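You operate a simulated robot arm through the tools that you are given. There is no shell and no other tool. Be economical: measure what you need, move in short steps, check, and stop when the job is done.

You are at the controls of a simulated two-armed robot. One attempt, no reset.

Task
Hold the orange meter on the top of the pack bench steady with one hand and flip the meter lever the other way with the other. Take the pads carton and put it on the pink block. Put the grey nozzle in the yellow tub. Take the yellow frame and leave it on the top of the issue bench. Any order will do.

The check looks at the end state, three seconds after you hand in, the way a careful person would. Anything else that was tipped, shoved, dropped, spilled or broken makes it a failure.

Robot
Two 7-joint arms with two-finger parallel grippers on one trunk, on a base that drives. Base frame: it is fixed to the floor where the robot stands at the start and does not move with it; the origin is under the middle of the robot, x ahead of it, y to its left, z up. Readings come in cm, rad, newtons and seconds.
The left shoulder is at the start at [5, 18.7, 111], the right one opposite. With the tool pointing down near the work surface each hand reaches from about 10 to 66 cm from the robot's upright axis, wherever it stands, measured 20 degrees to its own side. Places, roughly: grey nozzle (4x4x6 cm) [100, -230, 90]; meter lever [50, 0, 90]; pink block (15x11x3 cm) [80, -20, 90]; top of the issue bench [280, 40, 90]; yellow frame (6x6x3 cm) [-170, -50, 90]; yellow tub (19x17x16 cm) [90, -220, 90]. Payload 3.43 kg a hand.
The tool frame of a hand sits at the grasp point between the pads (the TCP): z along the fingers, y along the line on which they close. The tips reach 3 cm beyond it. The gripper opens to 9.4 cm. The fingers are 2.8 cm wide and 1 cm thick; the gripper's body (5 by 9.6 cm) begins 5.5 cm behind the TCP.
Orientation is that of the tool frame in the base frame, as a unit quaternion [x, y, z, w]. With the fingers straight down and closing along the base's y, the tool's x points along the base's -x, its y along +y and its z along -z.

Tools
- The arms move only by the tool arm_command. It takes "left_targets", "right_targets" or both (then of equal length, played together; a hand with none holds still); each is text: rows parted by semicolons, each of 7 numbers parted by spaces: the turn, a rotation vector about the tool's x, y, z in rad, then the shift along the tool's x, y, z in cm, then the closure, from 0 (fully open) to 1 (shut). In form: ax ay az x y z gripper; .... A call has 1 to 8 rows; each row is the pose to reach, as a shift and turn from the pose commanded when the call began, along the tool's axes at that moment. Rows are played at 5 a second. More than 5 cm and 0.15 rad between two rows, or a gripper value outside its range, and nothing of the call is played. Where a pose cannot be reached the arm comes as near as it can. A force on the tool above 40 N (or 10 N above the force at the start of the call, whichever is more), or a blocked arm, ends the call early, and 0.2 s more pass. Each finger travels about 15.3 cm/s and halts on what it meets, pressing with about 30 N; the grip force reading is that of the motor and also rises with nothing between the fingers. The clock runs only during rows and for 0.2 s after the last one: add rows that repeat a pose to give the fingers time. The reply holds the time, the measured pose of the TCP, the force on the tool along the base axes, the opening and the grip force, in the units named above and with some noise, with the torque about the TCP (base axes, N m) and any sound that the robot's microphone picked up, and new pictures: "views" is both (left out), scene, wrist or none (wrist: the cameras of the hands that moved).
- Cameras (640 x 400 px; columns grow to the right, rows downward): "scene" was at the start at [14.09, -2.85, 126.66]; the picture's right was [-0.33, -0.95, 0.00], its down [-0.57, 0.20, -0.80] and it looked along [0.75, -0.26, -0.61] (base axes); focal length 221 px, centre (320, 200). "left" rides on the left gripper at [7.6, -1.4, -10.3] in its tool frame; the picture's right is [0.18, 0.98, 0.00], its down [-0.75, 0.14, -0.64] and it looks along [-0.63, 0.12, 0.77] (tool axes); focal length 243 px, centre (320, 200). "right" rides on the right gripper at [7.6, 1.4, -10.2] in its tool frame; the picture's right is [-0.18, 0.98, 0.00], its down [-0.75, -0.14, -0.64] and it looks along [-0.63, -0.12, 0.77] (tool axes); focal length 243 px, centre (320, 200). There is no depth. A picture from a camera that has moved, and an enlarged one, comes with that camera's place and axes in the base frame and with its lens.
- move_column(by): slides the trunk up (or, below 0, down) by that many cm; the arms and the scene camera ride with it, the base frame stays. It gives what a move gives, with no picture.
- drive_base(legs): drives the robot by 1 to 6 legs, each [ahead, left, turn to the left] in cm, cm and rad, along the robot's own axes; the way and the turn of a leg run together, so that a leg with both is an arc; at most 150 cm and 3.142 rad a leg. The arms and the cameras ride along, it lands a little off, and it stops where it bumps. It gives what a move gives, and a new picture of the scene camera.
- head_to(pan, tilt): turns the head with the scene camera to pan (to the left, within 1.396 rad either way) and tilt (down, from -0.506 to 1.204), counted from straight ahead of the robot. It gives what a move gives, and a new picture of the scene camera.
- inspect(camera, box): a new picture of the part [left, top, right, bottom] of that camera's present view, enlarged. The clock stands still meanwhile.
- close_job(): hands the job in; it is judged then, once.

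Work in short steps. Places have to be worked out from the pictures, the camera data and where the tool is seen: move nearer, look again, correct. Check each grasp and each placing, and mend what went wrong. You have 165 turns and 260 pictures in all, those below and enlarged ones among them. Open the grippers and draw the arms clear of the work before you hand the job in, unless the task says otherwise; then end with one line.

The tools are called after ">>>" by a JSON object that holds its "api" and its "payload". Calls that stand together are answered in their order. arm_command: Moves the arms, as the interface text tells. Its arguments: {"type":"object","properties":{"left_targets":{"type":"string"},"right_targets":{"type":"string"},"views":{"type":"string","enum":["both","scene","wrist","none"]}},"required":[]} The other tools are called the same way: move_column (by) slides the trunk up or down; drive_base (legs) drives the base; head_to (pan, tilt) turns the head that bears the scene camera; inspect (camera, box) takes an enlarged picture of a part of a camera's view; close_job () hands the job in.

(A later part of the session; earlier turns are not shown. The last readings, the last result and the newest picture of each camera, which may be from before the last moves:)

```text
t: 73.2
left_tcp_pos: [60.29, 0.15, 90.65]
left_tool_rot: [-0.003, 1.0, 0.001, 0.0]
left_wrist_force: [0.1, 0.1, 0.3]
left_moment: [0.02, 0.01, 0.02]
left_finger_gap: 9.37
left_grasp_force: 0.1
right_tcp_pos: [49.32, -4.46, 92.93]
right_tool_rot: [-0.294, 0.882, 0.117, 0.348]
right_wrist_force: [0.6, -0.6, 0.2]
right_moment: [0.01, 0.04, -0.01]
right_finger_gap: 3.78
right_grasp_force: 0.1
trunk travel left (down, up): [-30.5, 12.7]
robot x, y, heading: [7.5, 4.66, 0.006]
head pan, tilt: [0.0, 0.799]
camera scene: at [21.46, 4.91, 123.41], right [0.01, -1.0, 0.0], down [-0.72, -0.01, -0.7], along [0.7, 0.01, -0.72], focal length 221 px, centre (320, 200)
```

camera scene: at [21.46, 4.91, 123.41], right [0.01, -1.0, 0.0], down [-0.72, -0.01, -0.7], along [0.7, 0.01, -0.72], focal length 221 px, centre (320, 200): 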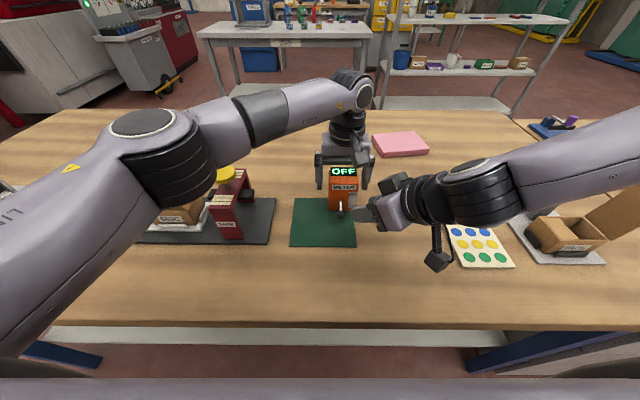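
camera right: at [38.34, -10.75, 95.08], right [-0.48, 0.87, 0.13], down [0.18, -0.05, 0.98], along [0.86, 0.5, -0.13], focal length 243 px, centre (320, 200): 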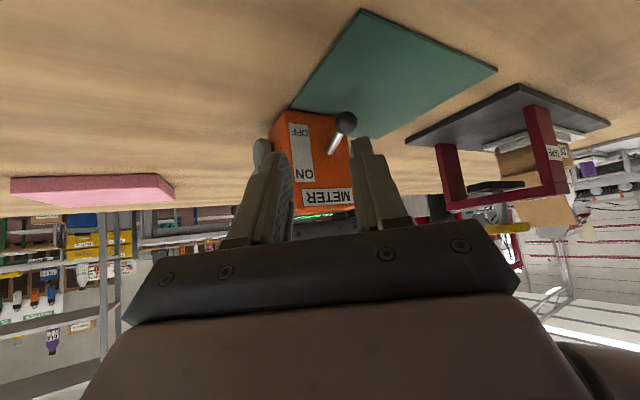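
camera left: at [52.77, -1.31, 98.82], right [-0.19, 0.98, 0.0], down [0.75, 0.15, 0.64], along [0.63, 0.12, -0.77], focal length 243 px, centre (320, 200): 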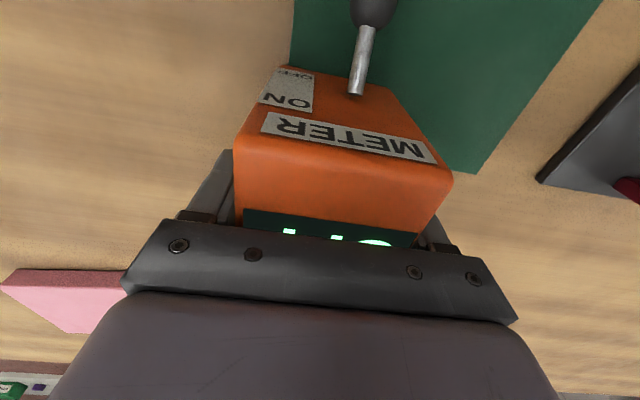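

Left down and grip; right aligns to the ball's approach line.

>>> {"api": "arm_command", "payload": {"left_targets": "0 0 0 0 0 2.1 0; 0 0 0 0 0 2.1 0.35; 0 0 0 0 0 2.1 0.5; 0 0 0 0 0 2.1 0.5; 0 0 0 0 0 2.1 0.5; 0 0 0 0 0 2.1 0.5", "right_targets": "0 0 0 0 1.1 1 0.6; 0 0 0 0 2.2 2.05 0.6; 0 0 0 0 2.2 2.05 0.6; 0 0 0 0 2.2 2.05 0.6; 0 0 0 0 2.2 2.05 0.6; 0 0 0 0 2.2 2.05 0.6"}}

>>> {"api": "inspect", "payload": {"camera": "scene", "box": [290, 150, 410, 250]}}

```text
t: 74.6
left_tcp_pos: [60.28, 0.07, 88.58]
left_tool_rot: [-0.003, 1.0, -0.001, 0.0]
left_wrist_force: [-0.3, -0.4, -0.3]
left_moment: [-0.02, -0.05, -0.01]
left_finger_gap: 6.78
left_grasp_force: 30.2
right_tcp_pos: [49.13, -1.88, 91.34]
right_tool_rot: [-0.294, 0.883, 0.116, 0.347]
right_wrist_force: [-0.8, -0.4, 0.1]
right_moment: [0.03, -0.02, -0.02]
right_finger_gap: 3.77
right_grasp_force: 0.1
trunk travel left (down, up): [-30.5, 12.7]
robot x, y, heading: [7.48, 4.53, 0.011]
head pan, tilt: [0.0, 0.799]
camera scene: at [21.48, 4.9, 123.41], right [0.01, -1.0, 0.0], down [-0.72, -0.01, -0.7], along [0.7, 0.01, -0.72], focal length 221 px, centre (320, 200)
camera right: at [38.21, -8.24, 93.67], right [-0.48, 0.87, 0.13], down [0.18, -0.05, 0.98], along [0.86, 0.5, -0.13], focal length 243 px, centre (320, 200)
camera left: at [52.68, -1.42, 98.84], right [-0.19, 0.98, 0.0], down [0.75, 0.15, 0.64], along [0.63, 0.12, -0.77], focal length 243 px, centre (320, 200)
```

scene: 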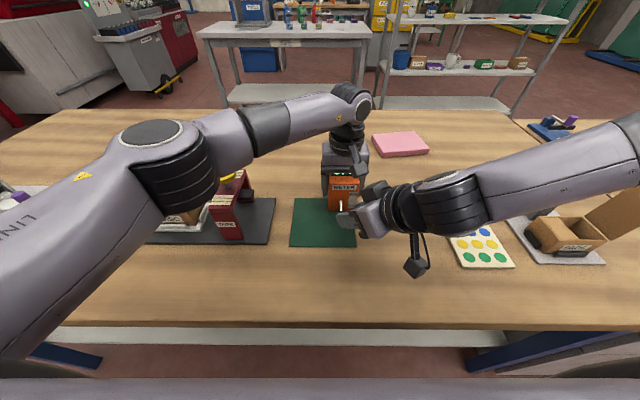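
right: 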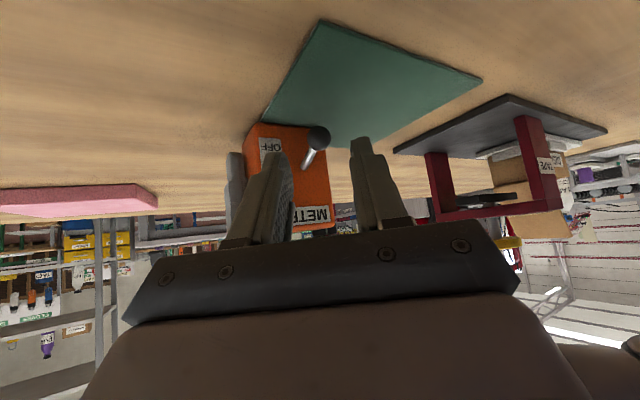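
left: 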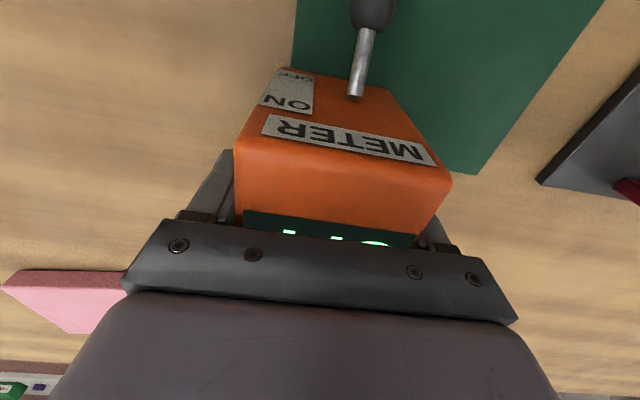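

```text
4.00 times, centred on (350, 200) of scene
camera zoom: at [21.48, 4.9, 123.41], right [0.01, -1.0, 0.0], down [-0.72, -0.01, -0.7], along [0.7, 0.01, -0.72], focal length 885 px, centre (200, 200)
```

zoom: 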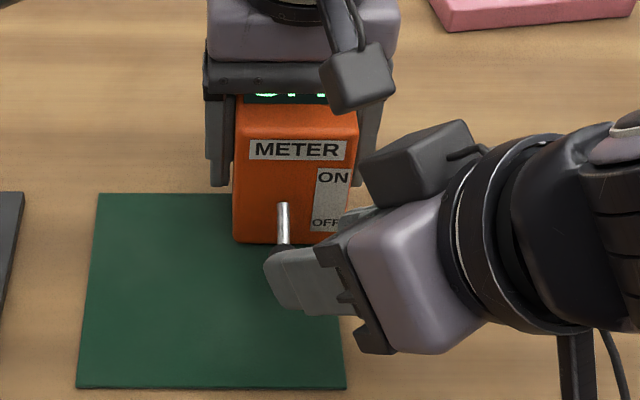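

The right hand's upper box would come close to the left wrist camera during the lift, so I re-grip the meter 2 cm higher with the left hand.

>>> {"api": "arm_command", "payload": {"left_targets": "0 0 0 0 0 0 0.2; 0 0 0 0 0 0 0.2; 0 0 0 0 0.1 -2 0.2; 0 0 0 0 0.1 -2 0.35; 0 0 0 0 0.1 -2 0.5; 0 0 0 0 0.1 -2 0.5; 0 0 0 0 0.1 -2 0.5", "views": "wrist"}}

```text
t: 76.2
left_tcp_pos: [60.24, 0.21, 90.45]
left_tool_rot: [-0.004, 1.0, 0.0, 0.0]
left_wrist_force: [0.9, 0.1, 0.6]
left_moment: [0.04, -0.07, 0.01]
left_finger_gap: 6.78
left_grasp_force: 30.3
right_tcp_pos: [49.21, -1.76, 91.4]
right_tool_rot: [-0.294, 0.883, 0.116, 0.348]
right_wrist_force: [0.0, -0.3, 0.3]
right_moment: [-0.01, -0.03, 0.02]
right_finger_gap: 3.78
right_grasp_force: 0.0
trunk travel left (down, up): [-30.5, 12.7]
robot x, y, heading: [7.26, 4.62, 0.008]
head pan, tilt: [0.0, 0.799]
camera left: at [52.71, -1.26, 100.75], right [-0.19, 0.98, 0.0], down [0.75, 0.15, 0.64], along [0.63, 0.12, -0.77], focal length 243 px, centre (320, 200)
```

left: 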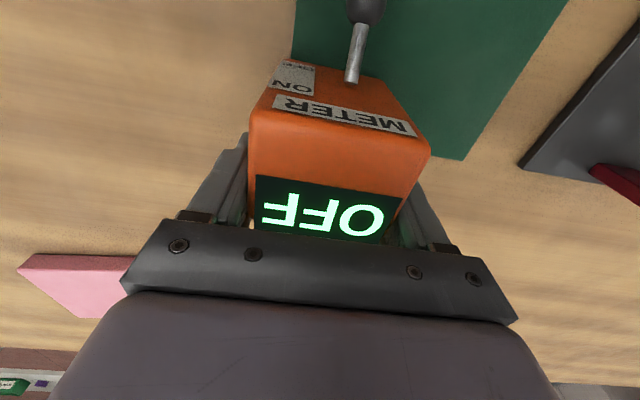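

Ball confirmed at ≈(52.6, 0.8, 87). Advance 4 cm along the finger axis to straddle it.

>>> {"api": "arm_command", "payload": {"right_targets": "0 0 0 0 0 2 0.6; 0 0 0 0 0 3.8 0.6; 0 0 0 0 0 3.8 0.6"}}

>>> {"api": "inspect", "payload": {"camera": "scene", "box": [290, 150, 410, 250]}}

```text
t: 77.0
left_tcp_pos: [60.24, 0.3, 90.46]
left_tool_rot: [-0.003, 1.0, 0.0, 0.0]
left_wrist_force: [0.1, 0.0, -0.2]
left_moment: [-0.01, -0.07, -0.03]
left_finger_gap: 6.78
left_grasp_force: 29.9
right_tcp_pos: [50.87, -2.52, 89.89]
right_tool_rot: [-0.293, 0.883, 0.115, 0.347]
right_wrist_force: [0.0, 0.0, 0.3]
right_moment: [-0.03, 0.02, 0.0]
right_finger_gap: 3.75
right_grasp_force: 0.1
right hand out of reach, approached as far as the arm can: row 1, 2, 3
trunk travel left (down, up): [-30.5, 12.7]
robot x, y, heading: [7.74, 4.94, 0.005]
head pan, tilt: [0.0, 0.799]
camera scene: at [21.48, 4.9, 123.41], right [0.01, -1.0, 0.0], down [-0.72, -0.01, -0.7], along [0.7, 0.01, -0.72], focal length 221 px, centre (320, 200)
camera right: at [39.93, -8.88, 92.2], right [-0.48, 0.87, 0.13], down [0.18, -0.05, 0.98], along [0.86, 0.5, -0.13], focal length 243 px, centre (320, 200)
```

scene: 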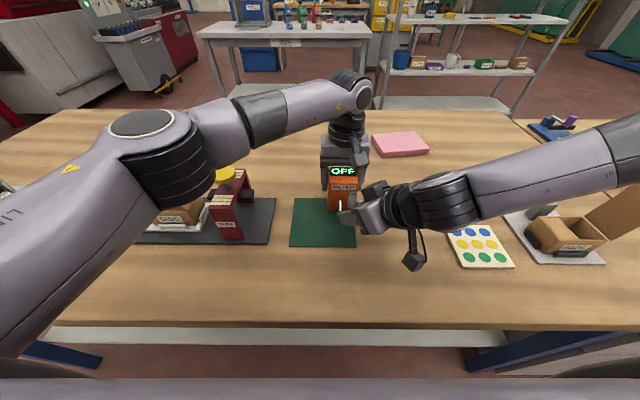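
right: 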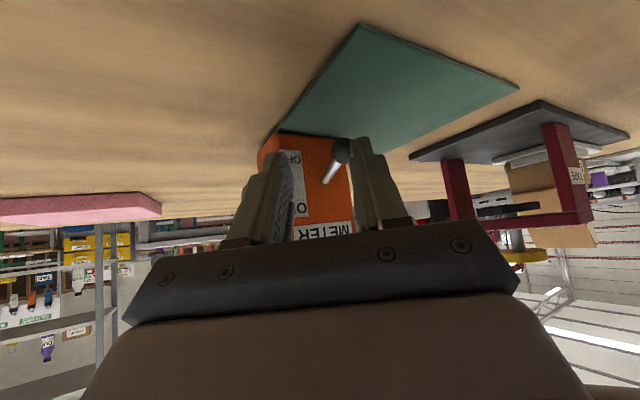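

```text
4.00 times, centred on (350, 200) of scene
camera zoom: at [21.48, 4.9, 123.41], right [0.01, -1.0, 0.0], down [-0.72, -0.01, -0.7], along [0.7, 0.01, -0.72], focal length 885 px, centre (200, 200)
```

zoom: 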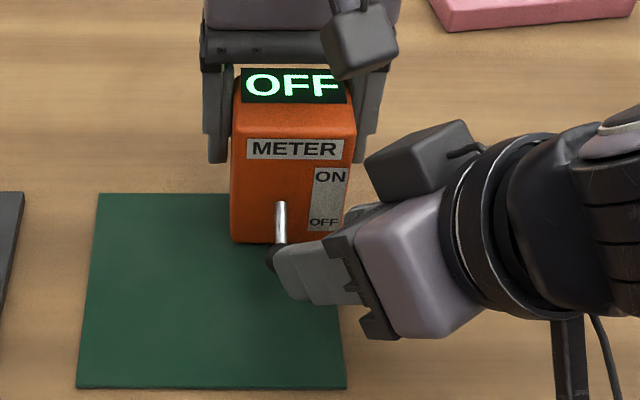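

Short by ~2 cm in y. I'll yaw the hand a further 0.25 rad left (keeps the wrist to the right), backing slightly, onto a fresh approach line.

>>> {"api": "arm_command", "payload": {"right_targets": "-0.085 0 -0.09 -0.2 0.3 -0.7 0.6; -0.17 0 -0.183 -0.53 0.76 -0.42 0.6; -0.17 0 -0.183 -0.53 0.76 -0.42 0.6", "views": "none"}}

```text
t: 77.8
left_tcp_pos: [60.35, 0.17, 90.51]
left_tool_rot: [-0.003, 1.0, 0.0, 0.0]
left_wrist_force: [-0.6, -0.7, -0.3]
left_moment: [-0.02, -0.05, -0.01]
left_finger_gap: 6.76
left_grasp_force: 30.4
right_tcp_pos: [50.33, -1.88, 90.72]
right_tool_rot: [-0.402, 0.839, 0.159, 0.33]
right_wrist_force: [-0.1, 1.0, 0.2]
right_moment: [-0.02, 0.0, 0.0]
right_finger_gap: 3.77
right_grasp_force: 0.0
trunk travel left (down, up): [-30.5, 12.7]
robot x, y, heading: [7.28, 4.83, 0.012]
head pan, tilt: [0.0, 0.799]
```

Reached. Advance 2.6 cm along the fingers.

>>> {"api": "arm_command", "payload": {"right_targets": "0 0 0 0 0 1.3 0.6; 0 0 0 0 0 2.6 0.6; 0 0 0 0 0 2.6 0.6", "views": "wrist"}}

>>> {"api": "inspect", "payload": {"camera": "scene", "box": [290, 150, 410, 250]}}

```text
t: 78.6
left_tcp_pos: [60.22, 0.29, 90.4]
left_tool_rot: [-0.003, 1.0, 0.0, 0.0]
left_wrist_force: [0.2, -0.1, 0.0]
left_moment: [0.01, -0.05, 0.01]
left_finger_gap: 6.75
left_grasp_force: 30.1
right_tcp_pos: [51.25, -1.16, 89.11]
right_tool_rot: [-0.402, 0.839, 0.159, 0.33]
right_wrist_force: [0.6, 0.2, 0.2]
right_moment: [-0.03, -0.01, -0.02]
right_finger_gap: 3.77
right_grasp_force: 0.1
right hand out of reach, approached as far as the arm can: row 2, 3
trunk travel left (down, up): [-30.5, 12.7]
robot x, y, heading: [7.31, 4.71, 0.01]
head pan, tilt: [0.0, 0.799]
camera right: at [42.35, -10.06, 91.44], right [-0.68, 0.72, 0.13], down [0.18, 0.0, 0.98], along [0.71, 0.69, -0.13], focal length 243 px, centre (320, 200)
```

right: 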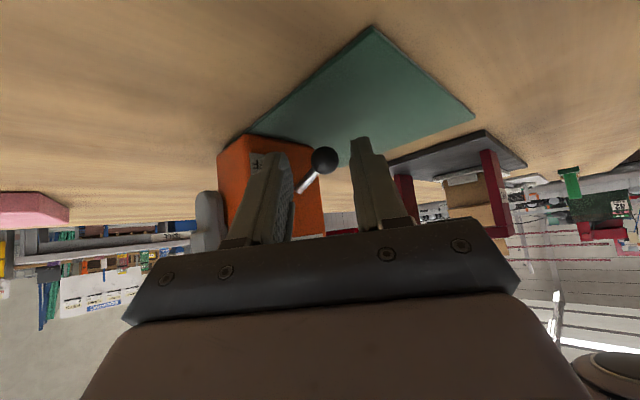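

```text
4.00 times, centred on (350, 200) of scene
camera zoom: at [21.48, 4.9, 123.41], right [0.01, -1.0, 0.0], down [-0.72, -0.01, -0.7], along [0.7, 0.01, -0.72], focal length 885 px, centre (200, 200)
```

zoom: 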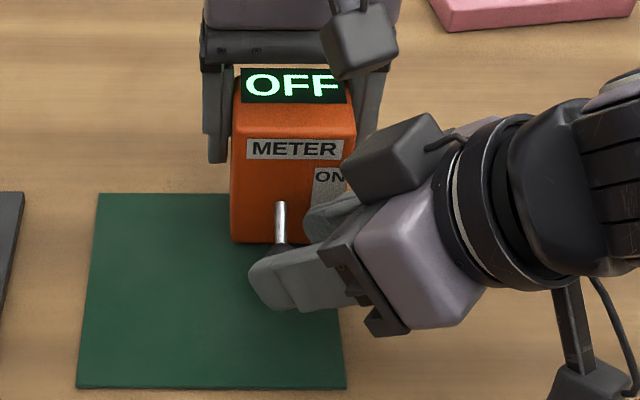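

The ball is just past the fingertips. Better: spin the hand 90° so one finger goes under the ball and one over, with a bit more yaw. Back off 4.5 cm and start spinning.

>>> {"api": "arm_command", "payload": {"right_targets": "-0.085 0 -0.091 0 0 -2.5 0.6; -0.17 0 -0.183 0 0 -4.5 0.6; -0.17 0.012 -0.0435 0 0 -4.5 0.6; -0.1686 0.0238 0.0961 0 0 -4.5 0.6; -0.167 0.0355 0.2359 0 0 -4.5 0.6; -0.1645 0.0473 0.3755 0 0 -4.5 0.6; -0.1616 0.059 0.5151 0 0 -4.5 0.6; -0.1582 0.0707 0.6549 0 0 -4.5 0.6", "views": "none"}}

>>> {"api": "arm_command", "payload": {"right_targets": "0 0 0.13 0 0 0 0.6; 0 0 0.26 0 0 0 0.6; 0 0 0.39 0 0 0 0.6; 0 0 0.52 0 0 0 0.6; 0 0 0.65 0 0 0 0.6; 0 0 0.73 0 0 0 0.6; 0 0 0.73 0 0 0 0.6"}}

```text
t: 80.4
left_tcp_pos: [60.25, 0.24, 90.45]
left_tool_rot: [-0.003, 1.0, 0.0, 0.0]
left_wrist_force: [0.4, 0.2, 1.4]
left_moment: [0.02, -0.08, 0.02]
left_finger_gap: 6.77
left_grasp_force: 30.1
right_tcp_pos: [49.35, -3.59, 92.39]
right_tool_rot: [-0.139, 0.92, 0.308, 0.2]
right_wrist_force: [-0.5, 0.0, 0.1]
right_moment: [-0.01, 0.01, 0.0]
right_finger_gap: 3.77
right_grasp_force: 0.1
right hand out of reach, approached as far as the arm can: row 2
trunk travel left (down, up): [-30.5, 12.7]
robot x, y, heading: [7.61, 4.99, 0.012]
head pan, tilt: [0.0, 0.799]
```

```text
t: 82.0
left_tcp_pos: [60.29, 0.17, 90.48]
left_tool_rot: [-0.004, 1.0, 0.0, 0.0]
left_wrist_force: [0.6, -0.4, -0.5]
left_moment: [0.0, -0.06, 0.0]
left_finger_gap: 6.77
left_grasp_force: 30.4
right_tcp_pos: [49.23, -3.63, 92.4]
right_tool_rot: [0.197, 0.91, 0.358, 0.076]
right_wrist_force: [0.2, -0.5, -0.5]
right_moment: [-0.01, 0.0, 0.02]
right_finger_gap: 3.75
right_grasp_force: 0.1
trunk travel left (down, up): [-30.5, 12.7]
robot x, y, heading: [7.54, 5.05, 0.012]
head pan, tilt: [0.0, 0.799]
camera scene: at [21.48, 4.9, 123.41], right [0.01, -1.0, 0.0], down [-0.72, -0.01, -0.7], along [0.7, 0.01, -0.72], focal length 221 px, centre (320, 200)
camera right: at [39.92, -5.76, 100.94], right [0.47, 0.58, 0.67], down [0.46, -0.81, 0.37], along [0.75, 0.14, -0.64], focal length 243 px, centre (320, 200)
```

scene: 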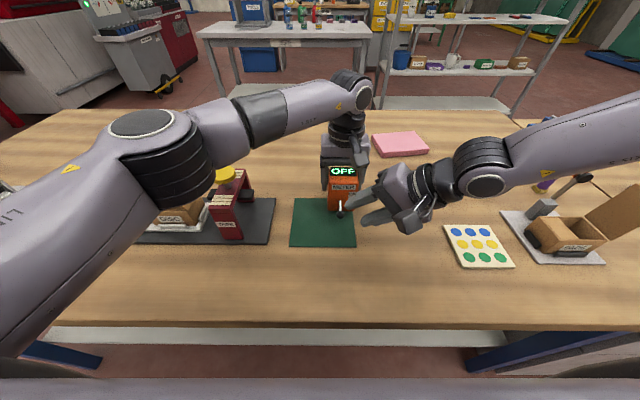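
right: 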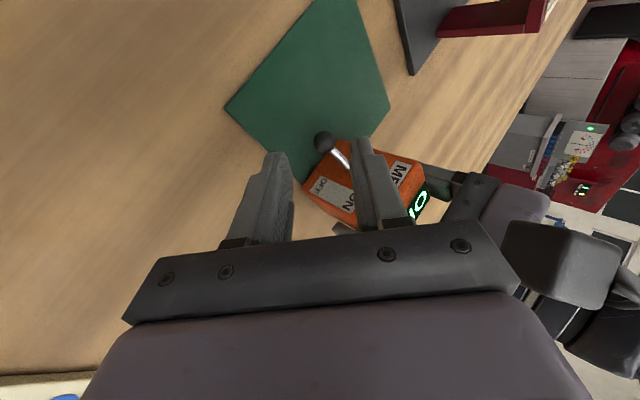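

Orientation is right. Now advance with narrower gap (2.6 cm): lower finger to pass just under the ball. First half way.

>>> {"api": "arm_command", "payload": {"right_targets": "0 0 0 -1.2 0.52 1.5 0.72; 0 0 0 -1.2 0.52 3 0.72; 0 0 0 -1.2 0.52 3 0.72", "views": "wrist"}}

>>> {"api": "inspect", "payload": {"camera": "scene", "box": [290, 150, 410, 250]}}

```text
t: 82.8
left_tcp_pos: [60.24, 0.31, 90.37]
left_tool_rot: [-0.003, 1.0, -0.001, 0.001]
left_wrist_force: [-0.6, 0.0, 0.3]
left_moment: [0.0, -0.03, 0.03]
left_finger_gap: 6.78
left_grasp_force: 30.1
right_tcp_pos: [51.4, -1.76, 90.69]
right_tool_rot: [0.196, 0.909, 0.359, 0.078]
right_wrist_force: [0.0, -0.3, 0.4]
right_moment: [-0.04, 0.04, 0.0]
right_finger_gap: 2.66
right_grasp_force: 0.0
trunk travel left (down, up): [-30.5, 12.7]
robot x, y, heading: [7.61, 4.71, 0.013]
head pan, tilt: [0.0, 0.799]
camera right: at [42.05, -4.07, 99.18], right [0.46, 0.58, 0.67], down [0.46, -0.8, 0.37], along [0.76, 0.14, -0.64], focal length 243 px, centre (320, 200)
```

right: 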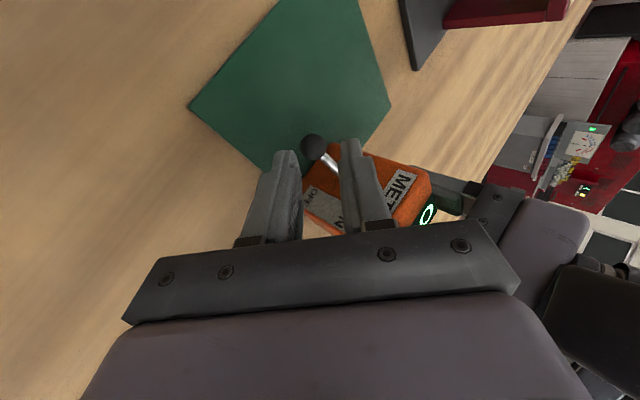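

```text
4.00 times, centred on (350, 200) of scene
camera zoom: at [21.47, 4.9, 123.41], right [0.01, -1.0, 0.0], down [-0.72, -0.01, -0.7], along [0.7, 0.01, -0.72], focal length 885 px, centre (200, 200)
```

zoom: 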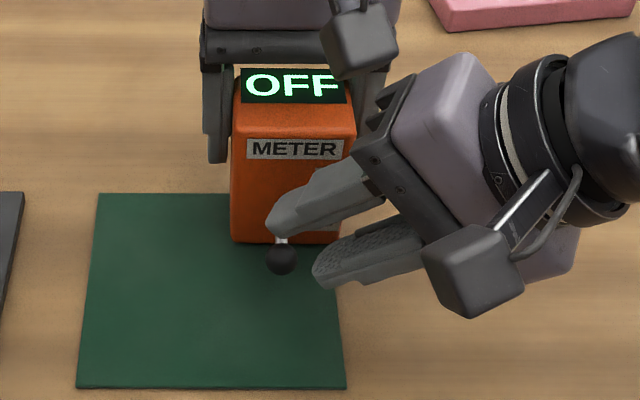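

Well aligned; nudge 0.2 and advance the remaining 2.3 cm.

>>> {"api": "arm_command", "payload": {"right_targets": "0 0 0 0 -0.2 1.2 0.72; 0 0 0 0 -0.2 2.3 0.72; 0 0 0 0 -0.2 2.3 0.72", "views": "wrist"}}

>>> {"api": "inspect", "payload": {"camera": "scene", "box": [290, 150, 410, 250]}}

```text
t: 83.6
left_tcp_pos: [60.28, 0.2, 90.5]
left_tool_rot: [-0.004, 1.0, 0.0, 0.0]
left_wrist_force: [0.3, -0.4, 0.3]
left_moment: [0.0, -0.08, -0.01]
left_finger_gap: 6.77
left_grasp_force: 30.1
right_tcp_pos: [51.89, -0.8, 88.95]
right_tool_rot: [0.198, 0.909, 0.358, 0.077]
right_wrist_force: [0.1, 0.0, 0.5]
right_moment: [-0.01, -0.02, 0.0]
right_finger_gap: 2.64
right_grasp_force: 0.1
right hand out of reach, approached as far as the arm can: row 2, 3
trunk travel left (down, up): [-30.5, 12.7]
robot x, y, heading: [7.42, 4.67, 0.006]
head pan, tilt: [0.0, 0.799]
camera right: at [42.56, -2.99, 97.45], right [0.46, 0.58, 0.67], down [0.46, -0.8, 0.37], along [0.76, 0.14, -0.64], focal length 243 px, centre (320, 200)
```

right: 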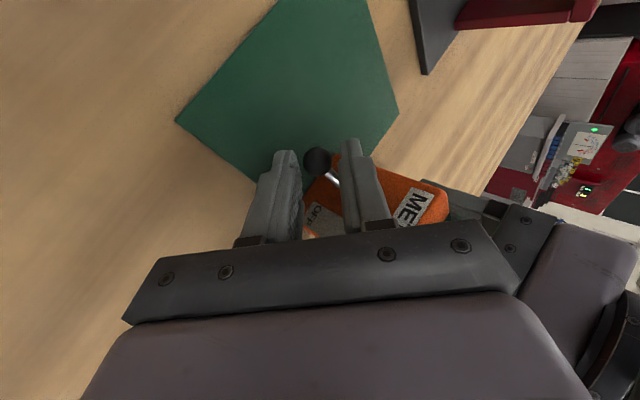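

```text
4.00 times, centred on (350, 200) of scene
camera zoom: at [21.48, 4.9, 123.41], right [0.01, -1.0, 0.0], down [-0.72, -0.01, -0.7], along [0.7, 0.01, -0.72], focal length 885 px, centre (200, 200)
```

zoom: 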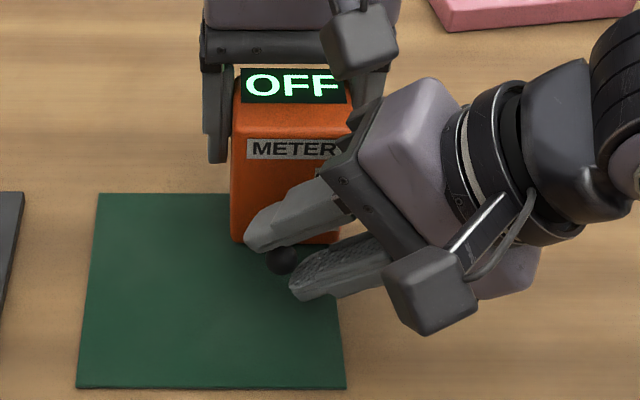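

The ball is between the fingertips (tips ~0.3 cm past its centre). Close to pinch it.

>>> {"api": "arm_command", "payload": {"right_targets": "0 0 0 0 0 0 0.85; 0 0 0 0 0 0 0.9; 0 0 0 0 0 0 0.9", "views": "wrist"}}

```text
t: 84.4
left_tcp_pos: [60.12, 0.28, 90.4]
left_tool_rot: [-0.003, 1.0, -0.001, -0.001]
left_wrist_force: [1.8, -3.4, -4.6]
left_moment: [0.12, -0.26, -0.46]
left_finger_gap: 6.78
left_grasp_force: 30.8
right_tcp_pos: [51.96, -0.66, 89.05]
right_tool_rot: [0.196, 0.909, 0.359, 0.078]
right_wrist_force: [-0.2, 3.7, 3.6]
right_moment: [-0.15, -0.13, 0.76]
right_finger_gap: 2.05
right_grasp_force: 30.2
trunk travel left (down, up): [-30.5, 12.7]
robot x, y, heading: [7.76, 4.81, 0.01]
head pan, tilt: [0.0, 0.799]
camera right: at [42.52, -2.97, 97.49], right [0.46, 0.58, 0.67], down [0.46, -0.8, 0.37], along [0.76, 0.14, -0.64], focal length 243 px, centre (320, 200)
```

right: 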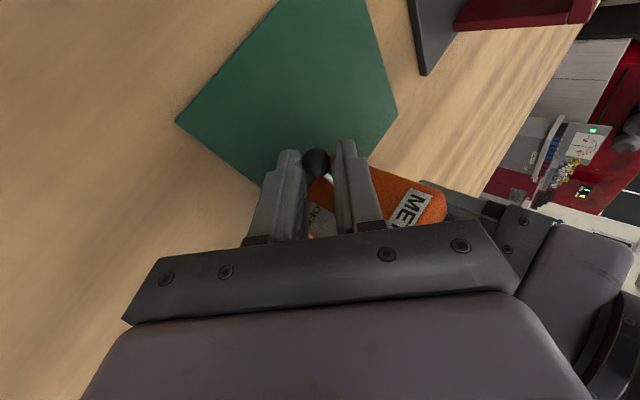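

Ball pinched (gap 2.05). Lift along the lever's arc.

>>> {"api": "arm_command", "payload": {"right_targets": "0 0 0 -0.09 0.58 -0.56 0.9; 0 0 0 -0.25 1.17 -1.09 0.9; 0 0 0 -0.59 1.8 -1.54 0.9; 0 0 0 -1 2.37 -1.89 0.9; 0 0 0 -1 2.37 -1.89 0.9", "views": "wrist"}}

>>> {"api": "inspect", "payload": {"camera": "scene", "box": [290, 140, 410, 240]}}

```text
t: 85.6
left_tcp_pos: [60.63, 0.7, 90.45]
left_tool_rot: [-0.008, 1.0, 0.001, 0.001]
left_wrist_force: [23.9, 24.3, 14.5]
left_moment: [-2.91, 3.7, -1.23]
left_finger_gap: 6.8
left_grasp_force: 30.1
right_tcp_pos: [52.84, -0.9, 91.53]
right_tool_rot: [0.198, 0.911, 0.355, 0.075]
right_wrist_force: [-24.1, -24.9, -16.7]
right_moment: [2.35, -2.18, -0.27]
right_finger_gap: 0.93
right_grasp_force: 0.1
trunk travel left (down, up): [-30.5, 12.7]
robot x, y, heading: [7.29, 4.96, 0.006]
head pan, tilt: [0.0, 0.799]
camera right: at [43.5, -3.17, 100.24], right [0.47, 0.58, 0.66], down [0.46, -0.8, 0.37], along [0.75, 0.13, -0.65], focal length 243 px, centre (320, 200)
```

right: 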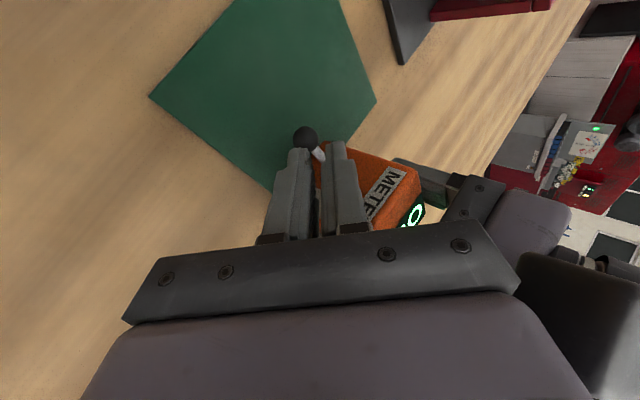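

```text
4.00 times, centred on (350, 190) of scene
camera zoom: at [21.48, 4.9, 123.41], right [0.01, -1.0, 0.0], down [-0.72, -0.01, -0.7], along [0.7, 0.01, -0.72], focal length 885 px, centre (200, 240)
```

zoom: 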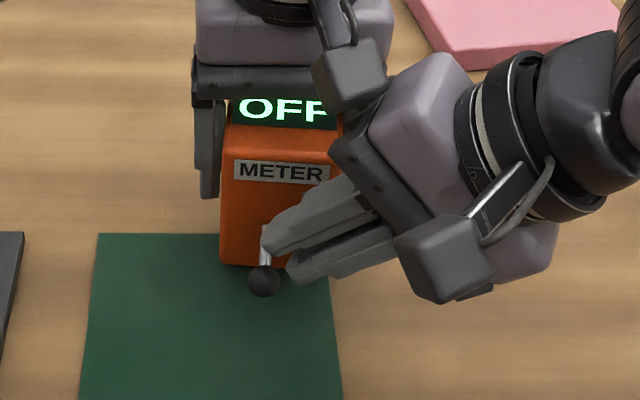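

The pinch slipped because the right gripper body hit the left wrist camera. Back the right hand off along its axis and look at the meter.

>>> {"api": "arm_command", "payload": {"right_targets": "0 0 0 0 -0.5 -2 0.75; 0 0 0 0 -0.5 -4.5 0.6; 0 0 0 0 -0.5 -6.5 0.6; 0 0 0 0 -0.5 -6.5 0.6", "views": "none"}}

>>> {"api": "inspect", "payload": {"camera": "scene", "box": [290, 140, 410, 240]}}

```text
t: 86.6
left_tcp_pos: [60.19, 0.22, 90.45]
left_tool_rot: [-0.004, 1.0, 0.0, 0.001]
left_wrist_force: [0.4, -0.5, -1.1]
left_moment: [0.01, -0.03, 0.0]
left_finger_gap: 6.82
left_grasp_force: 30.0
right_tcp_pos: [51.0, -5.13, 96.58]
right_tool_rot: [0.197, 0.909, 0.359, 0.078]
right_wrist_force: [0.0, -0.8, -0.6]
right_moment: [-0.03, -0.02, 0.0]
right_finger_gap: 3.8
right_grasp_force: 0.0
trunk travel left (down, up): [-30.5, 12.7]
robot x, y, heading: [7.22, 4.82, 0.011]
head pan, tilt: [0.0, 0.799]
```

```text
4.00 times, centred on (350, 190) of scene
camera zoom: at [21.48, 4.9, 123.41], right [0.01, -1.0, 0.0], down [-0.72, -0.01, -0.7], along [0.7, 0.01, -0.72], focal length 885 px, centre (200, 240)
```

zoom: 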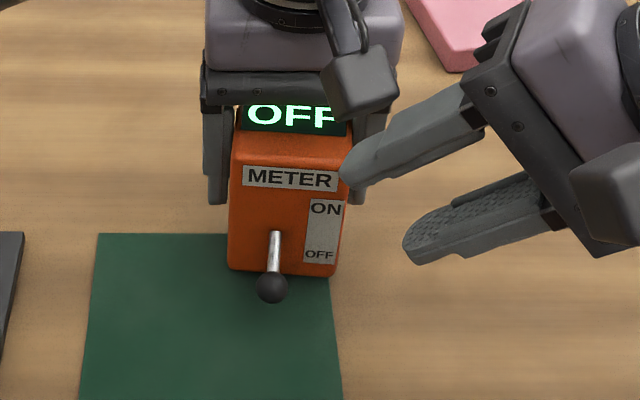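

Meter is fine, lever still OFF. Re-plan: shift the robot ~2.5 cm left and use the un-spun grip, which clears the left camera. First back off and un-spin the right hand while the left releases and rises.

>>> {"api": "arm_command", "payload": {"right_targets": "0 0 -0.12 0 0 -2.5 0.6; 0 0 -0.26 0 0 -5 0.6; 0 0 -0.4 0 0 -5 0.6; 0 0 -0.54 0 0 -5 0.6; 0 0 -0.68 0 0 -5 0.6; 0 0 -0.82 0 0 -5 0.6; 0 0 -0.96 0 0 -5 0.6; 0 0 -1.1 0 0 -5 0.6", "left_targets": "0 0 0 0 0 0 0; 0 0 0 0 0 0 0; 0 0 0 0 0 0 0; 0 0 0 0 0 -3 0; 0 0 0 0 0 -6 0; 0 0 0 0 0 -8 0; 0 0 0 0 0 -8 0; 0 0 0 0 0 -8 0", "views": "none"}}

>>> {"api": "arm_command", "payload": {"right_targets": "0 0 -0.12 0 0 0 0.6; 0 0 -0.24 0 0 0 0.6; 0 0 -0.36 0 0 0 0.6; 0 0 -0.47 0 0 0 0.6", "views": "none"}}

>>> {"api": "arm_command", "payload": {"right_targets": "0.08 0 0.086 0 0 0 0.6; 0.16 0 0.172 0 0 0 0.6; 0.24 0 0.258 0 0 0 0.6; 0.32 0 0.344 0 0 0 0.6", "views": "none"}}

>>> {"api": "drive_base", "payload": {"legs": [[0, 2.5, 0]]}}

```text
t: 88.4
left_tcp_pos: [60.2, 0.28, 98.58]
left_tool_rot: [-0.004, 1.0, 0.001, 0.0]
left_wrist_force: [0.3, -0.1, 0.8]
left_moment: [-0.02, -0.02, -0.01]
left_finger_gap: 9.38
left_grasp_force: 0.2
right_tcp_pos: [49.5, -8.24, 100.17]
right_tool_rot: [-0.309, 0.878, 0.265, 0.254]
right_wrist_force: [0.2, -1.0, 0.9]
right_moment: [0.03, 0.0, 0.03]
right_finger_gap: 3.77
right_grasp_force: 0.1
trunk travel left (down, up): [-30.5, 12.7]
robot x, y, heading: [7.58, 5.04, 0.007]
head pan, tilt: [0.0, 0.799]
```

```text
t: 89.4
left_tcp_pos: [60.21, 0.21, 98.63]
left_tool_rot: [-0.003, 1.0, 0.0, 0.0]
left_wrist_force: [1.0, -0.5, -0.5]
left_moment: [-0.01, 0.06, -0.01]
left_finger_gap: 9.38
left_grasp_force: 0.1
right_tcp_pos: [47.37, -5.54, 99.6]
right_tool_rot: [-0.501, 0.784, 0.194, 0.31]
right_wrist_force: [-0.8, 0.3, -0.4]
right_moment: [0.02, 0.0, 0.01]
right_finger_gap: 3.76
right_grasp_force: 0.1
right hand out of reach, approached as far as the arm can: row 3, 4
trunk travel left (down, up): [-30.5, 12.7]
robot x, y, heading: [7.73, 5.1, 0.009]
head pan, tilt: [0.0, 0.799]
```

```text
t: 90.4
left_tcp_pos: [60.38, 0.24, 98.4]
left_tool_rot: [-0.004, 1.0, -0.001, 0.0]
left_wrist_force: [0.6, -0.8, -1.0]
left_moment: [-0.03, 0.02, 0.0]
left_finger_gap: 9.38
left_grasp_force: 0.1
right_tcp_pos: [47.35, -5.48, 99.58]
right_tool_rot: [-0.307, 0.878, 0.121, 0.347]
right_wrist_force: [-1.1, 0.1, 0.5]
right_moment: [-0.02, 0.01, 0.0]
right_finger_gap: 3.73
right_grasp_force: 0.0
trunk travel left (down, up): [-30.5, 12.7]
robot x, y, heading: [7.75, 4.89, 0.012]
head pan, tilt: [0.0, 0.799]
```

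```text
t: 91.2
left_tcp_pos: [60.34, 2.97, 98.41]
left_tool_rot: [-0.003, 1.0, -0.001, 0.001]
left_wrist_force: [0.1, 0.3, 0.6]
left_moment: [0.0, -0.02, -0.03]
left_finger_gap: 9.42
left_grasp_force: 0.0
right_tcp_pos: [47.47, -2.89, 99.49]
right_tool_rot: [-0.308, 0.878, 0.122, 0.346]
right_wrist_force: [0.8, -0.2, -0.2]
right_moment: [-0.04, -0.01, -0.03]
right_finger_gap: 3.75
right_grasp_force: 0.1
trunk travel left (down, up): [-30.5, 12.7]
robot x, y, heading: [7.63, 7.34, 0.009]
head pan, tilt: [0.0, 0.799]
camera scene: at [21.44, 7.47, 123.42], right [0.01, -1.0, 0.0], down [-0.72, -0.01, -0.7], along [0.7, 0.01, -0.72], focal length 221 px, centre (320, 200)
```

scene: 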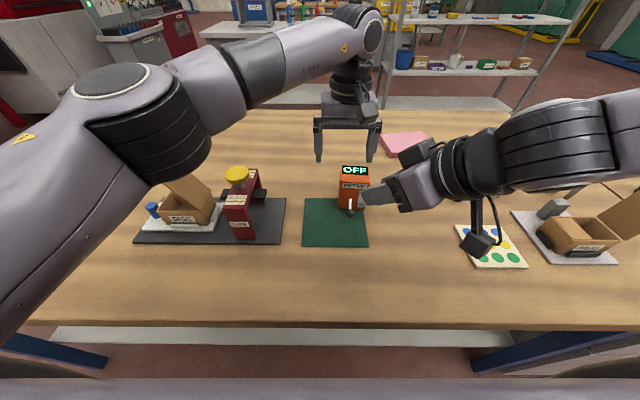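

Now left down onto the meter (slightly further back), right down to its stand-off.

>>> {"api": "arm_command", "payload": {"right_targets": "0 0 0 1.4 -0.1 2.4 0.6; 0 0 0 2.8 -0.2 4.7 0.6; 0 0 0 4.03 -0.3 6.97 0.6; 0 0 0 4.03 -0.3 6.97 0.6; 0 0 0 4.03 -0.3 6.97 0.6; 0 0 0 4.03 -0.3 6.97 0.6; 0 0 0 4.03 -0.3 6.97 0.6; 0 0 0 4.03 -0.3 6.97 0.6", "left_targets": "0 0 0 0 0 0 0; 0 0 0 -0.2 -1.4 0 0; 0 0 0 -0.45 -2.75 1 0; 0 0 0 -0.45 -2.75 4.5 0; 0 0 0 -0.45 -2.75 7.6 0; 0 0 0 -0.45 -2.75 7.6 0.35; 0 0 0 -0.45 -2.75 7.6 0.5; 0 0 0 -0.45 -2.75 7.6 0.5"}}

```text
t: 93.2
left_tcp_pos: [62.46, 2.57, 91.42]
left_tool_rot: [-0.031, 1.0, -0.003, 0.003]
left_wrist_force: [-0.7, -0.2, 0.7]
left_moment: [0.03, 0.01, -0.01]
left_finger_gap: 4.68
left_grasp_force: 0.0
left hand out of reach, approached as far as the arm can: row 3
right_tcp_pos: [48.97, -1.87, 91.72]
right_tool_rot: [-0.309, 0.878, 0.123, 0.345]
right_wrist_force: [0.0, 0.5, -0.4]
right_moment: [-0.05, -0.03, -0.02]
right_finger_gap: 3.76
right_grasp_force: 0.1
trunk travel left (down, up): [-30.5, 12.7]
robot x, y, heading: [7.46, 7.01, 0.014]
head pan, tilt: [0.0, 0.799]
stopped in row 8 (left hand): the arm was blocked; the commanded pose is now the measured one
camera scene: at [21.45, 7.43, 123.41], right [0.01, -1.0, 0.0], down [-0.72, -0.01, -0.7], along [0.7, 0.01, -0.72], focal length 221 px, centre (320, 200)
camera right: at [38.2, -8.7, 94.0], right [-0.51, 0.85, 0.13], down [0.18, -0.04, 0.98], along [0.84, 0.52, -0.13], focal length 243 px, centre (320, 200)
camera left: at [54.92, 0.72, 101.58], right [-0.24, 0.97, -0.01], down [0.74, 0.19, 0.65], along [0.63, 0.15, -0.76], focal length 243 px, centre (320, 200)
```

scene: 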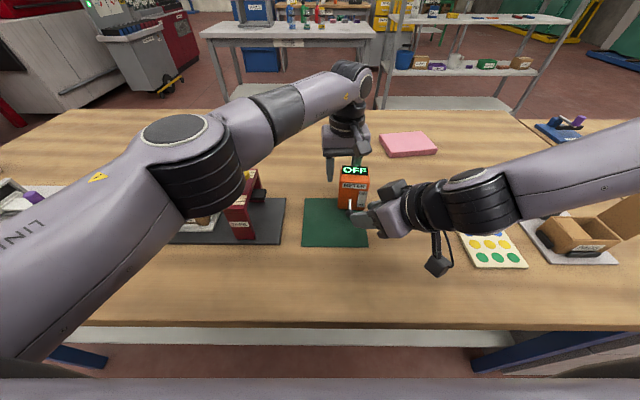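
right: 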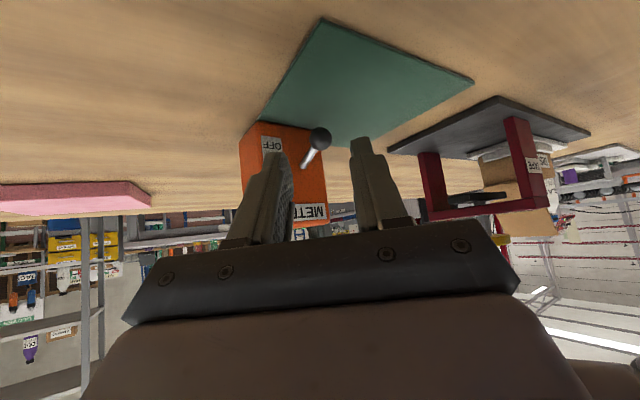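
left: 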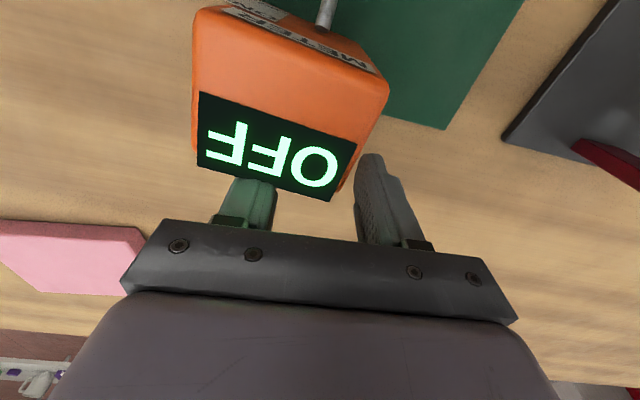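

Left can't cross that far. Go back to the previous stance but lower the trunk 3 cm more, which extends the right arm's reach. Lift both hands first.

>>> {"api": "arm_command", "payload": {"left_targets": "0 0 0 0 0 -3 0.5; 0 0 0 0 0 -6 0.5; -0.01 0.006 0.05 0 0.5 -9 0.3; -0.01 0.006 0.06 0 1 -12 0; -0.01 0.006 0.06 0 1 -12 0", "right_targets": "0 0 0 0 0 -2 0.6; 0 0 0 0 0 -4 0.6; 0 0 0 0 0 -6 0.6; 0 0 0 0 0 -6 0.6; 0 0 0 0 0 -6 0.6", "views": "none"}}

>>> {"api": "drive_base", "payload": {"legs": [[0, -2.7, 0]]}}

>>> {"api": "move_column", "payload": {"by": -3}}

```text
t: 94.4
left_tcp_pos: [61.47, 4.07, 103.17]
left_tool_rot: [0.001, 1.0, 0.001, -0.001]
left_wrist_force: [-0.4, 0.6, 0.1]
left_moment: [0.01, -0.03, 0.0]
left_finger_gap: 9.43
left_grasp_force: 0.0
left hand out of reach, approached as far as the arm can: row 3, 4, 5
right_tcp_pos: [45.73, -4.62, 96.04]
right_tool_rot: [-0.308, 0.878, 0.122, 0.347]
right_wrist_force: [-0.8, 0.1, -0.3]
right_moment: [0.05, -0.04, 0.06]
right_finger_gap: 3.76
right_grasp_force: 0.1
trunk travel left (down, up): [-30.5, 12.7]
robot x, y, heading: [7.19, 7.58, 0.007]
head pan, tilt: [0.0, 0.799]
```

```text
t: 95.3
left_tcp_pos: [61.65, 1.51, 103.43]
left_tool_rot: [0.001, 1.0, 0.001, 0.001]
left_wrist_force: [0.2, -1.0, 0.5]
left_moment: [0.0, 0.01, -0.01]
left_finger_gap: 9.4
left_grasp_force: 0.0
right_tcp_pos: [45.69, -7.25, 96.04]
right_tool_rot: [-0.307, 0.878, 0.122, 0.346]
right_wrist_force: [-0.3, -0.5, 0.0]
right_moment: [-0.03, -0.03, 0.04]
right_finger_gap: 3.75
right_grasp_force: 0.0
trunk travel left (down, up): [-30.5, 12.7]
robot x, y, heading: [7.45, 4.78, 0.01]
head pan, tilt: [0.0, 0.799]
camera scene: at [21.47, 4.66, 123.42], right [0.01, -1.0, 0.0], down [-0.72, -0.01, -0.7], along [0.7, 0.01, -0.72], focal length 221 px, centre (320, 200)
```

scene: 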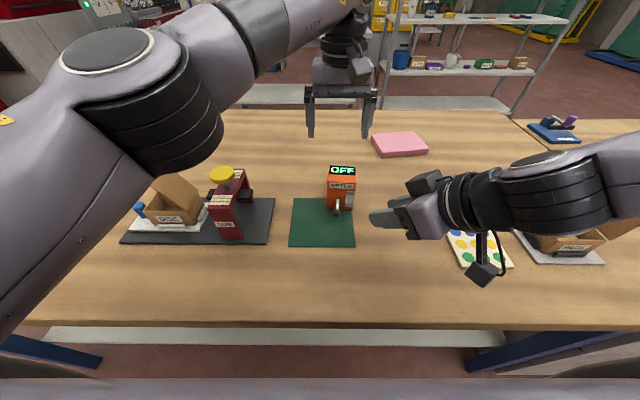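

```text
t: 96.0
left_tcp_pos: [61.67, 1.73, 100.46]
left_tool_rot: [0.0, 1.0, 0.001, 0.0]
left_wrist_force: [-0.1, -0.5, 0.5]
left_moment: [-0.01, 0.0, -0.04]
left_finger_gap: 9.42
left_grasp_force: 0.1
right_tcp_pos: [45.76, -7.22, 92.95]
right_tool_rot: [-0.308, 0.878, 0.122, 0.346]
right_wrist_force: [-0.8, -0.5, -0.1]
right_moment: [0.06, 0.03, -0.02]
right_finger_gap: 3.77
right_grasp_force: 0.1
trunk travel left (down, up): [-27.5, 15.7]
robot x, y, heading: [7.58, 4.64, 0.009]
head pan, tilt: [0.0, 0.799]
```

Position left above the meter and lower to z≈90.5.

>>> {"api": "arm_command", "payload": {"left_targets": "0 0 0 0.7 -0.7 0 0; 0 0 0 1.35 -1.45 0.5 0; 0 0 0 1.35 -1.45 5 0; 0 0 0 1.35 -1.45 9.9 0; 0 0 0 1.35 -1.45 9.9 0"}}

```text
t: 97.2
left_tcp_pos: [60.47, 0.22, 90.45]
left_tool_rot: [0.001, 1.0, 0.002, 0.001]
left_wrist_force: [0.6, 1.1, 0.6]
left_moment: [0.03, -0.01, -0.01]
left_finger_gap: 9.38
left_grasp_force: 0.0
right_tcp_pos: [45.72, -7.15, 93.11]
right_tool_rot: [-0.308, 0.878, 0.122, 0.345]
right_wrist_force: [-0.5, -0.4, -0.2]
right_moment: [-0.02, 0.01, 0.03]
right_finger_gap: 3.79
right_grasp_force: 0.1
trunk travel left (down, up): [-27.5, 15.7]
robot x, y, heading: [7.9, 4.9, 0.009]
head pan, tilt: [0.0, 0.799]
camera scene: at [21.46, 4.73, 120.42], right [0.01, -1.0, 0.0], down [-0.72, -0.01, -0.7], along [0.7, 0.01, -0.72], focal length 221 px, centre (320, 200)
camera left: at [52.81, -1.15, 100.83], right [-0.18, 0.98, 0.0], down [0.75, 0.14, 0.64], along [0.63, 0.12, -0.77], focal length 243 px, centre (320, 200)
```

scene: 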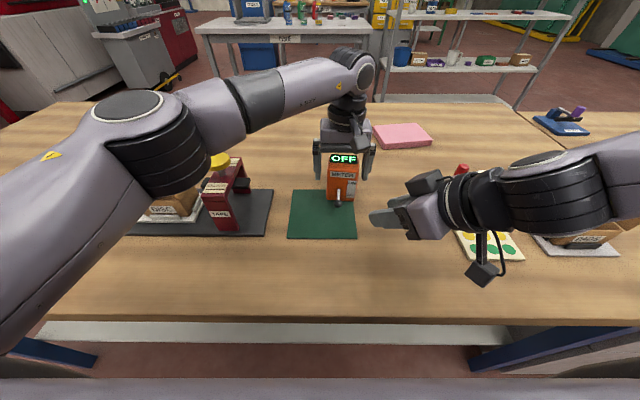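
left: 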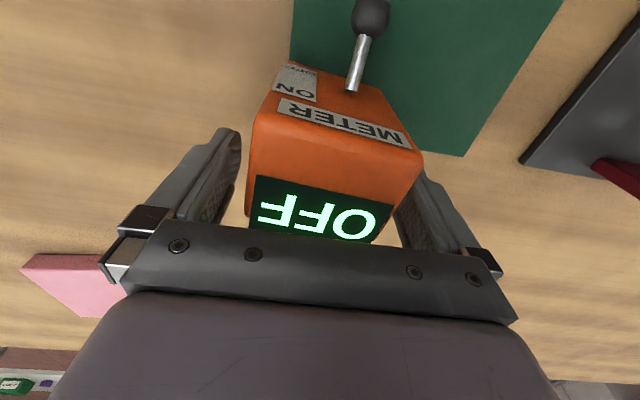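

Close left on the meter and bring the right hand to its stand-off (yaw ≈0.8).

>>> {"api": "arm_command", "payload": {"left_targets": "0 0 0 0 0 0 0.35; 0 0 0 0 0 0 0.5; 0 0 0 0 0 0 0.5; 0 0 0 0 0 0 0.5", "right_targets": "-0.045 0 -0.048 -1.7 0.7 2.8 0.6; -0.089 0 -0.095 -3.38 1.36 5.6 0.6; -0.089 0 -0.095 -3.38 1.36 5.6 0.6; -0.089 0 -0.095 -3.38 1.36 5.6 0.6", "views": "wrist"}}

```text
t: 98.2
left_tcp_pos: [60.48, 0.23, 90.65]
left_tool_rot: [0.001, 1.0, 0.001, 0.001]
left_wrist_force: [-1.3, -0.3, 0.8]
left_moment: [0.1, 0.04, 0.05]
left_finger_gap: 6.83
left_grasp_force: 30.1
right_tcp_pos: [49.59, -2.15, 91.16]
right_tool_rot: [-0.364, 0.856, 0.145, 0.337]
right_wrist_force: [0.8, -0.9, 0.5]
right_moment: [0.0, 0.02, 0.01]
right_finger_gap: 3.76
right_grasp_force: 0.1
trunk travel left (down, up): [-27.5, 15.7]
robot x, y, heading: [7.72, 4.9, 0.009]
head pan, tilt: [0.0, 0.799]
camera right: at [39.9, -10.27, 93.51], right [-0.61, 0.78, 0.13], down [0.18, -0.02, 0.98], along [0.77, 0.63, -0.13], focal length 243 px, centre (320, 200)
camera left: at [52.81, -1.14, 100.88], right [-0.18, 0.98, 0.0], down [0.75, 0.14, 0.64], along [0.63, 0.12, -0.77], focal length 243 px, centre (320, 200)
```

right: 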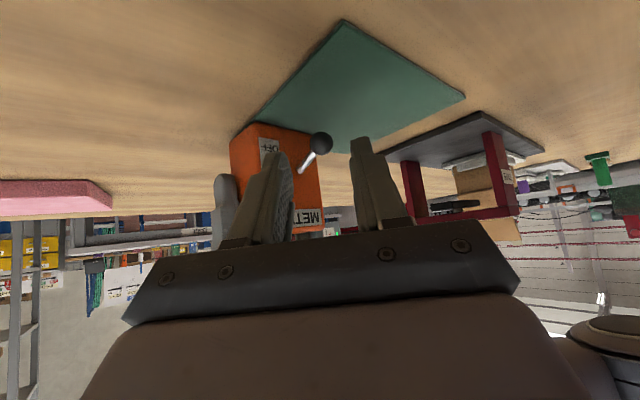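
left: 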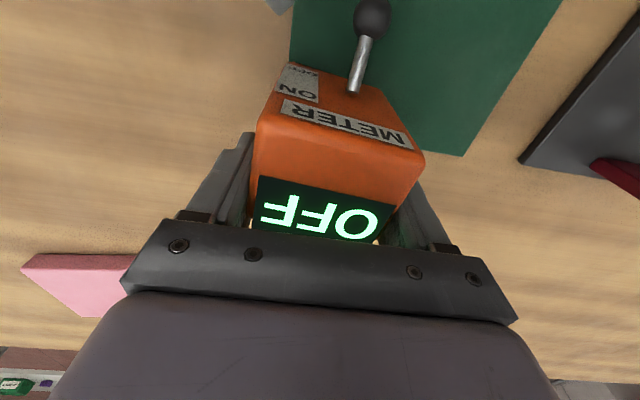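

Ball ≈(52.9, 1.2, 87.1), centred laterally. Advance 3.9 cm.

>>> {"api": "arm_command", "payload": {"right_targets": "0 0 0 -0.4 0 2 0.65; 0 0 0 -0.4 0 3.9 0.65; 0 0 0 -0.4 0 3.9 0.65", "views": "wrist"}}

>>> {"api": "inspect", "payload": {"camera": "scene", "box": [290, 130, 410, 230]}}

```text
t: 99.0
left_tcp_pos: [60.33, 0.31, 90.69]
left_tool_rot: [0.0, 1.0, 0.0, 0.001]
left_wrist_force: [-1.0, 0.5, 0.8]
left_moment: [0.1, 0.01, 0.03]
left_finger_gap: 6.79
left_grasp_force: 29.6
right_tcp_pos: [51.55, -0.32, 88.86]
right_tool_rot: [-0.364, 0.856, 0.145, 0.338]
right_wrist_force: [-0.6, -1.0, -0.5]
right_moment: [-0.02, 0.02, -0.01]
right_finger_gap: 3.28
right_grasp_force: 0.0
right hand out of reach, approached as far as the arm can: row 2, 3
trunk travel left (down, up): [-27.5, 15.7]
robot x, y, heading: [7.64, 4.99, 0.009]
head pan, tilt: [0.0, 0.799]
camera right: at [41.82, -8.49, 91.13], right [-0.61, 0.78, 0.13], down [0.18, -0.02, 0.98], along [0.77, 0.63, -0.13], focal length 243 px, centre (320, 200)
```

right: 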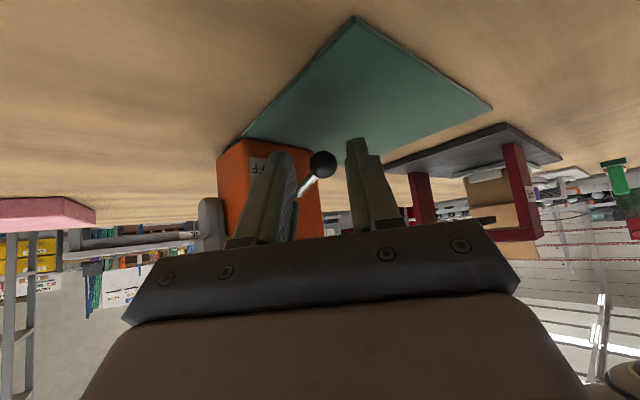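

```text
4.00 times, centred on (350, 180) of scene
camera zoom: at [21.45, 4.73, 120.42], right [0.01, -1.0, 0.0], down [-0.72, -0.01, -0.7], along [0.7, 0.01, -0.72], focal length 885 px, centre (200, 280)
```

zoom: 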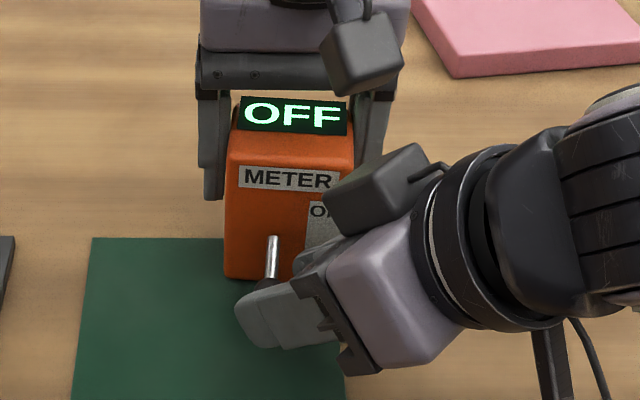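

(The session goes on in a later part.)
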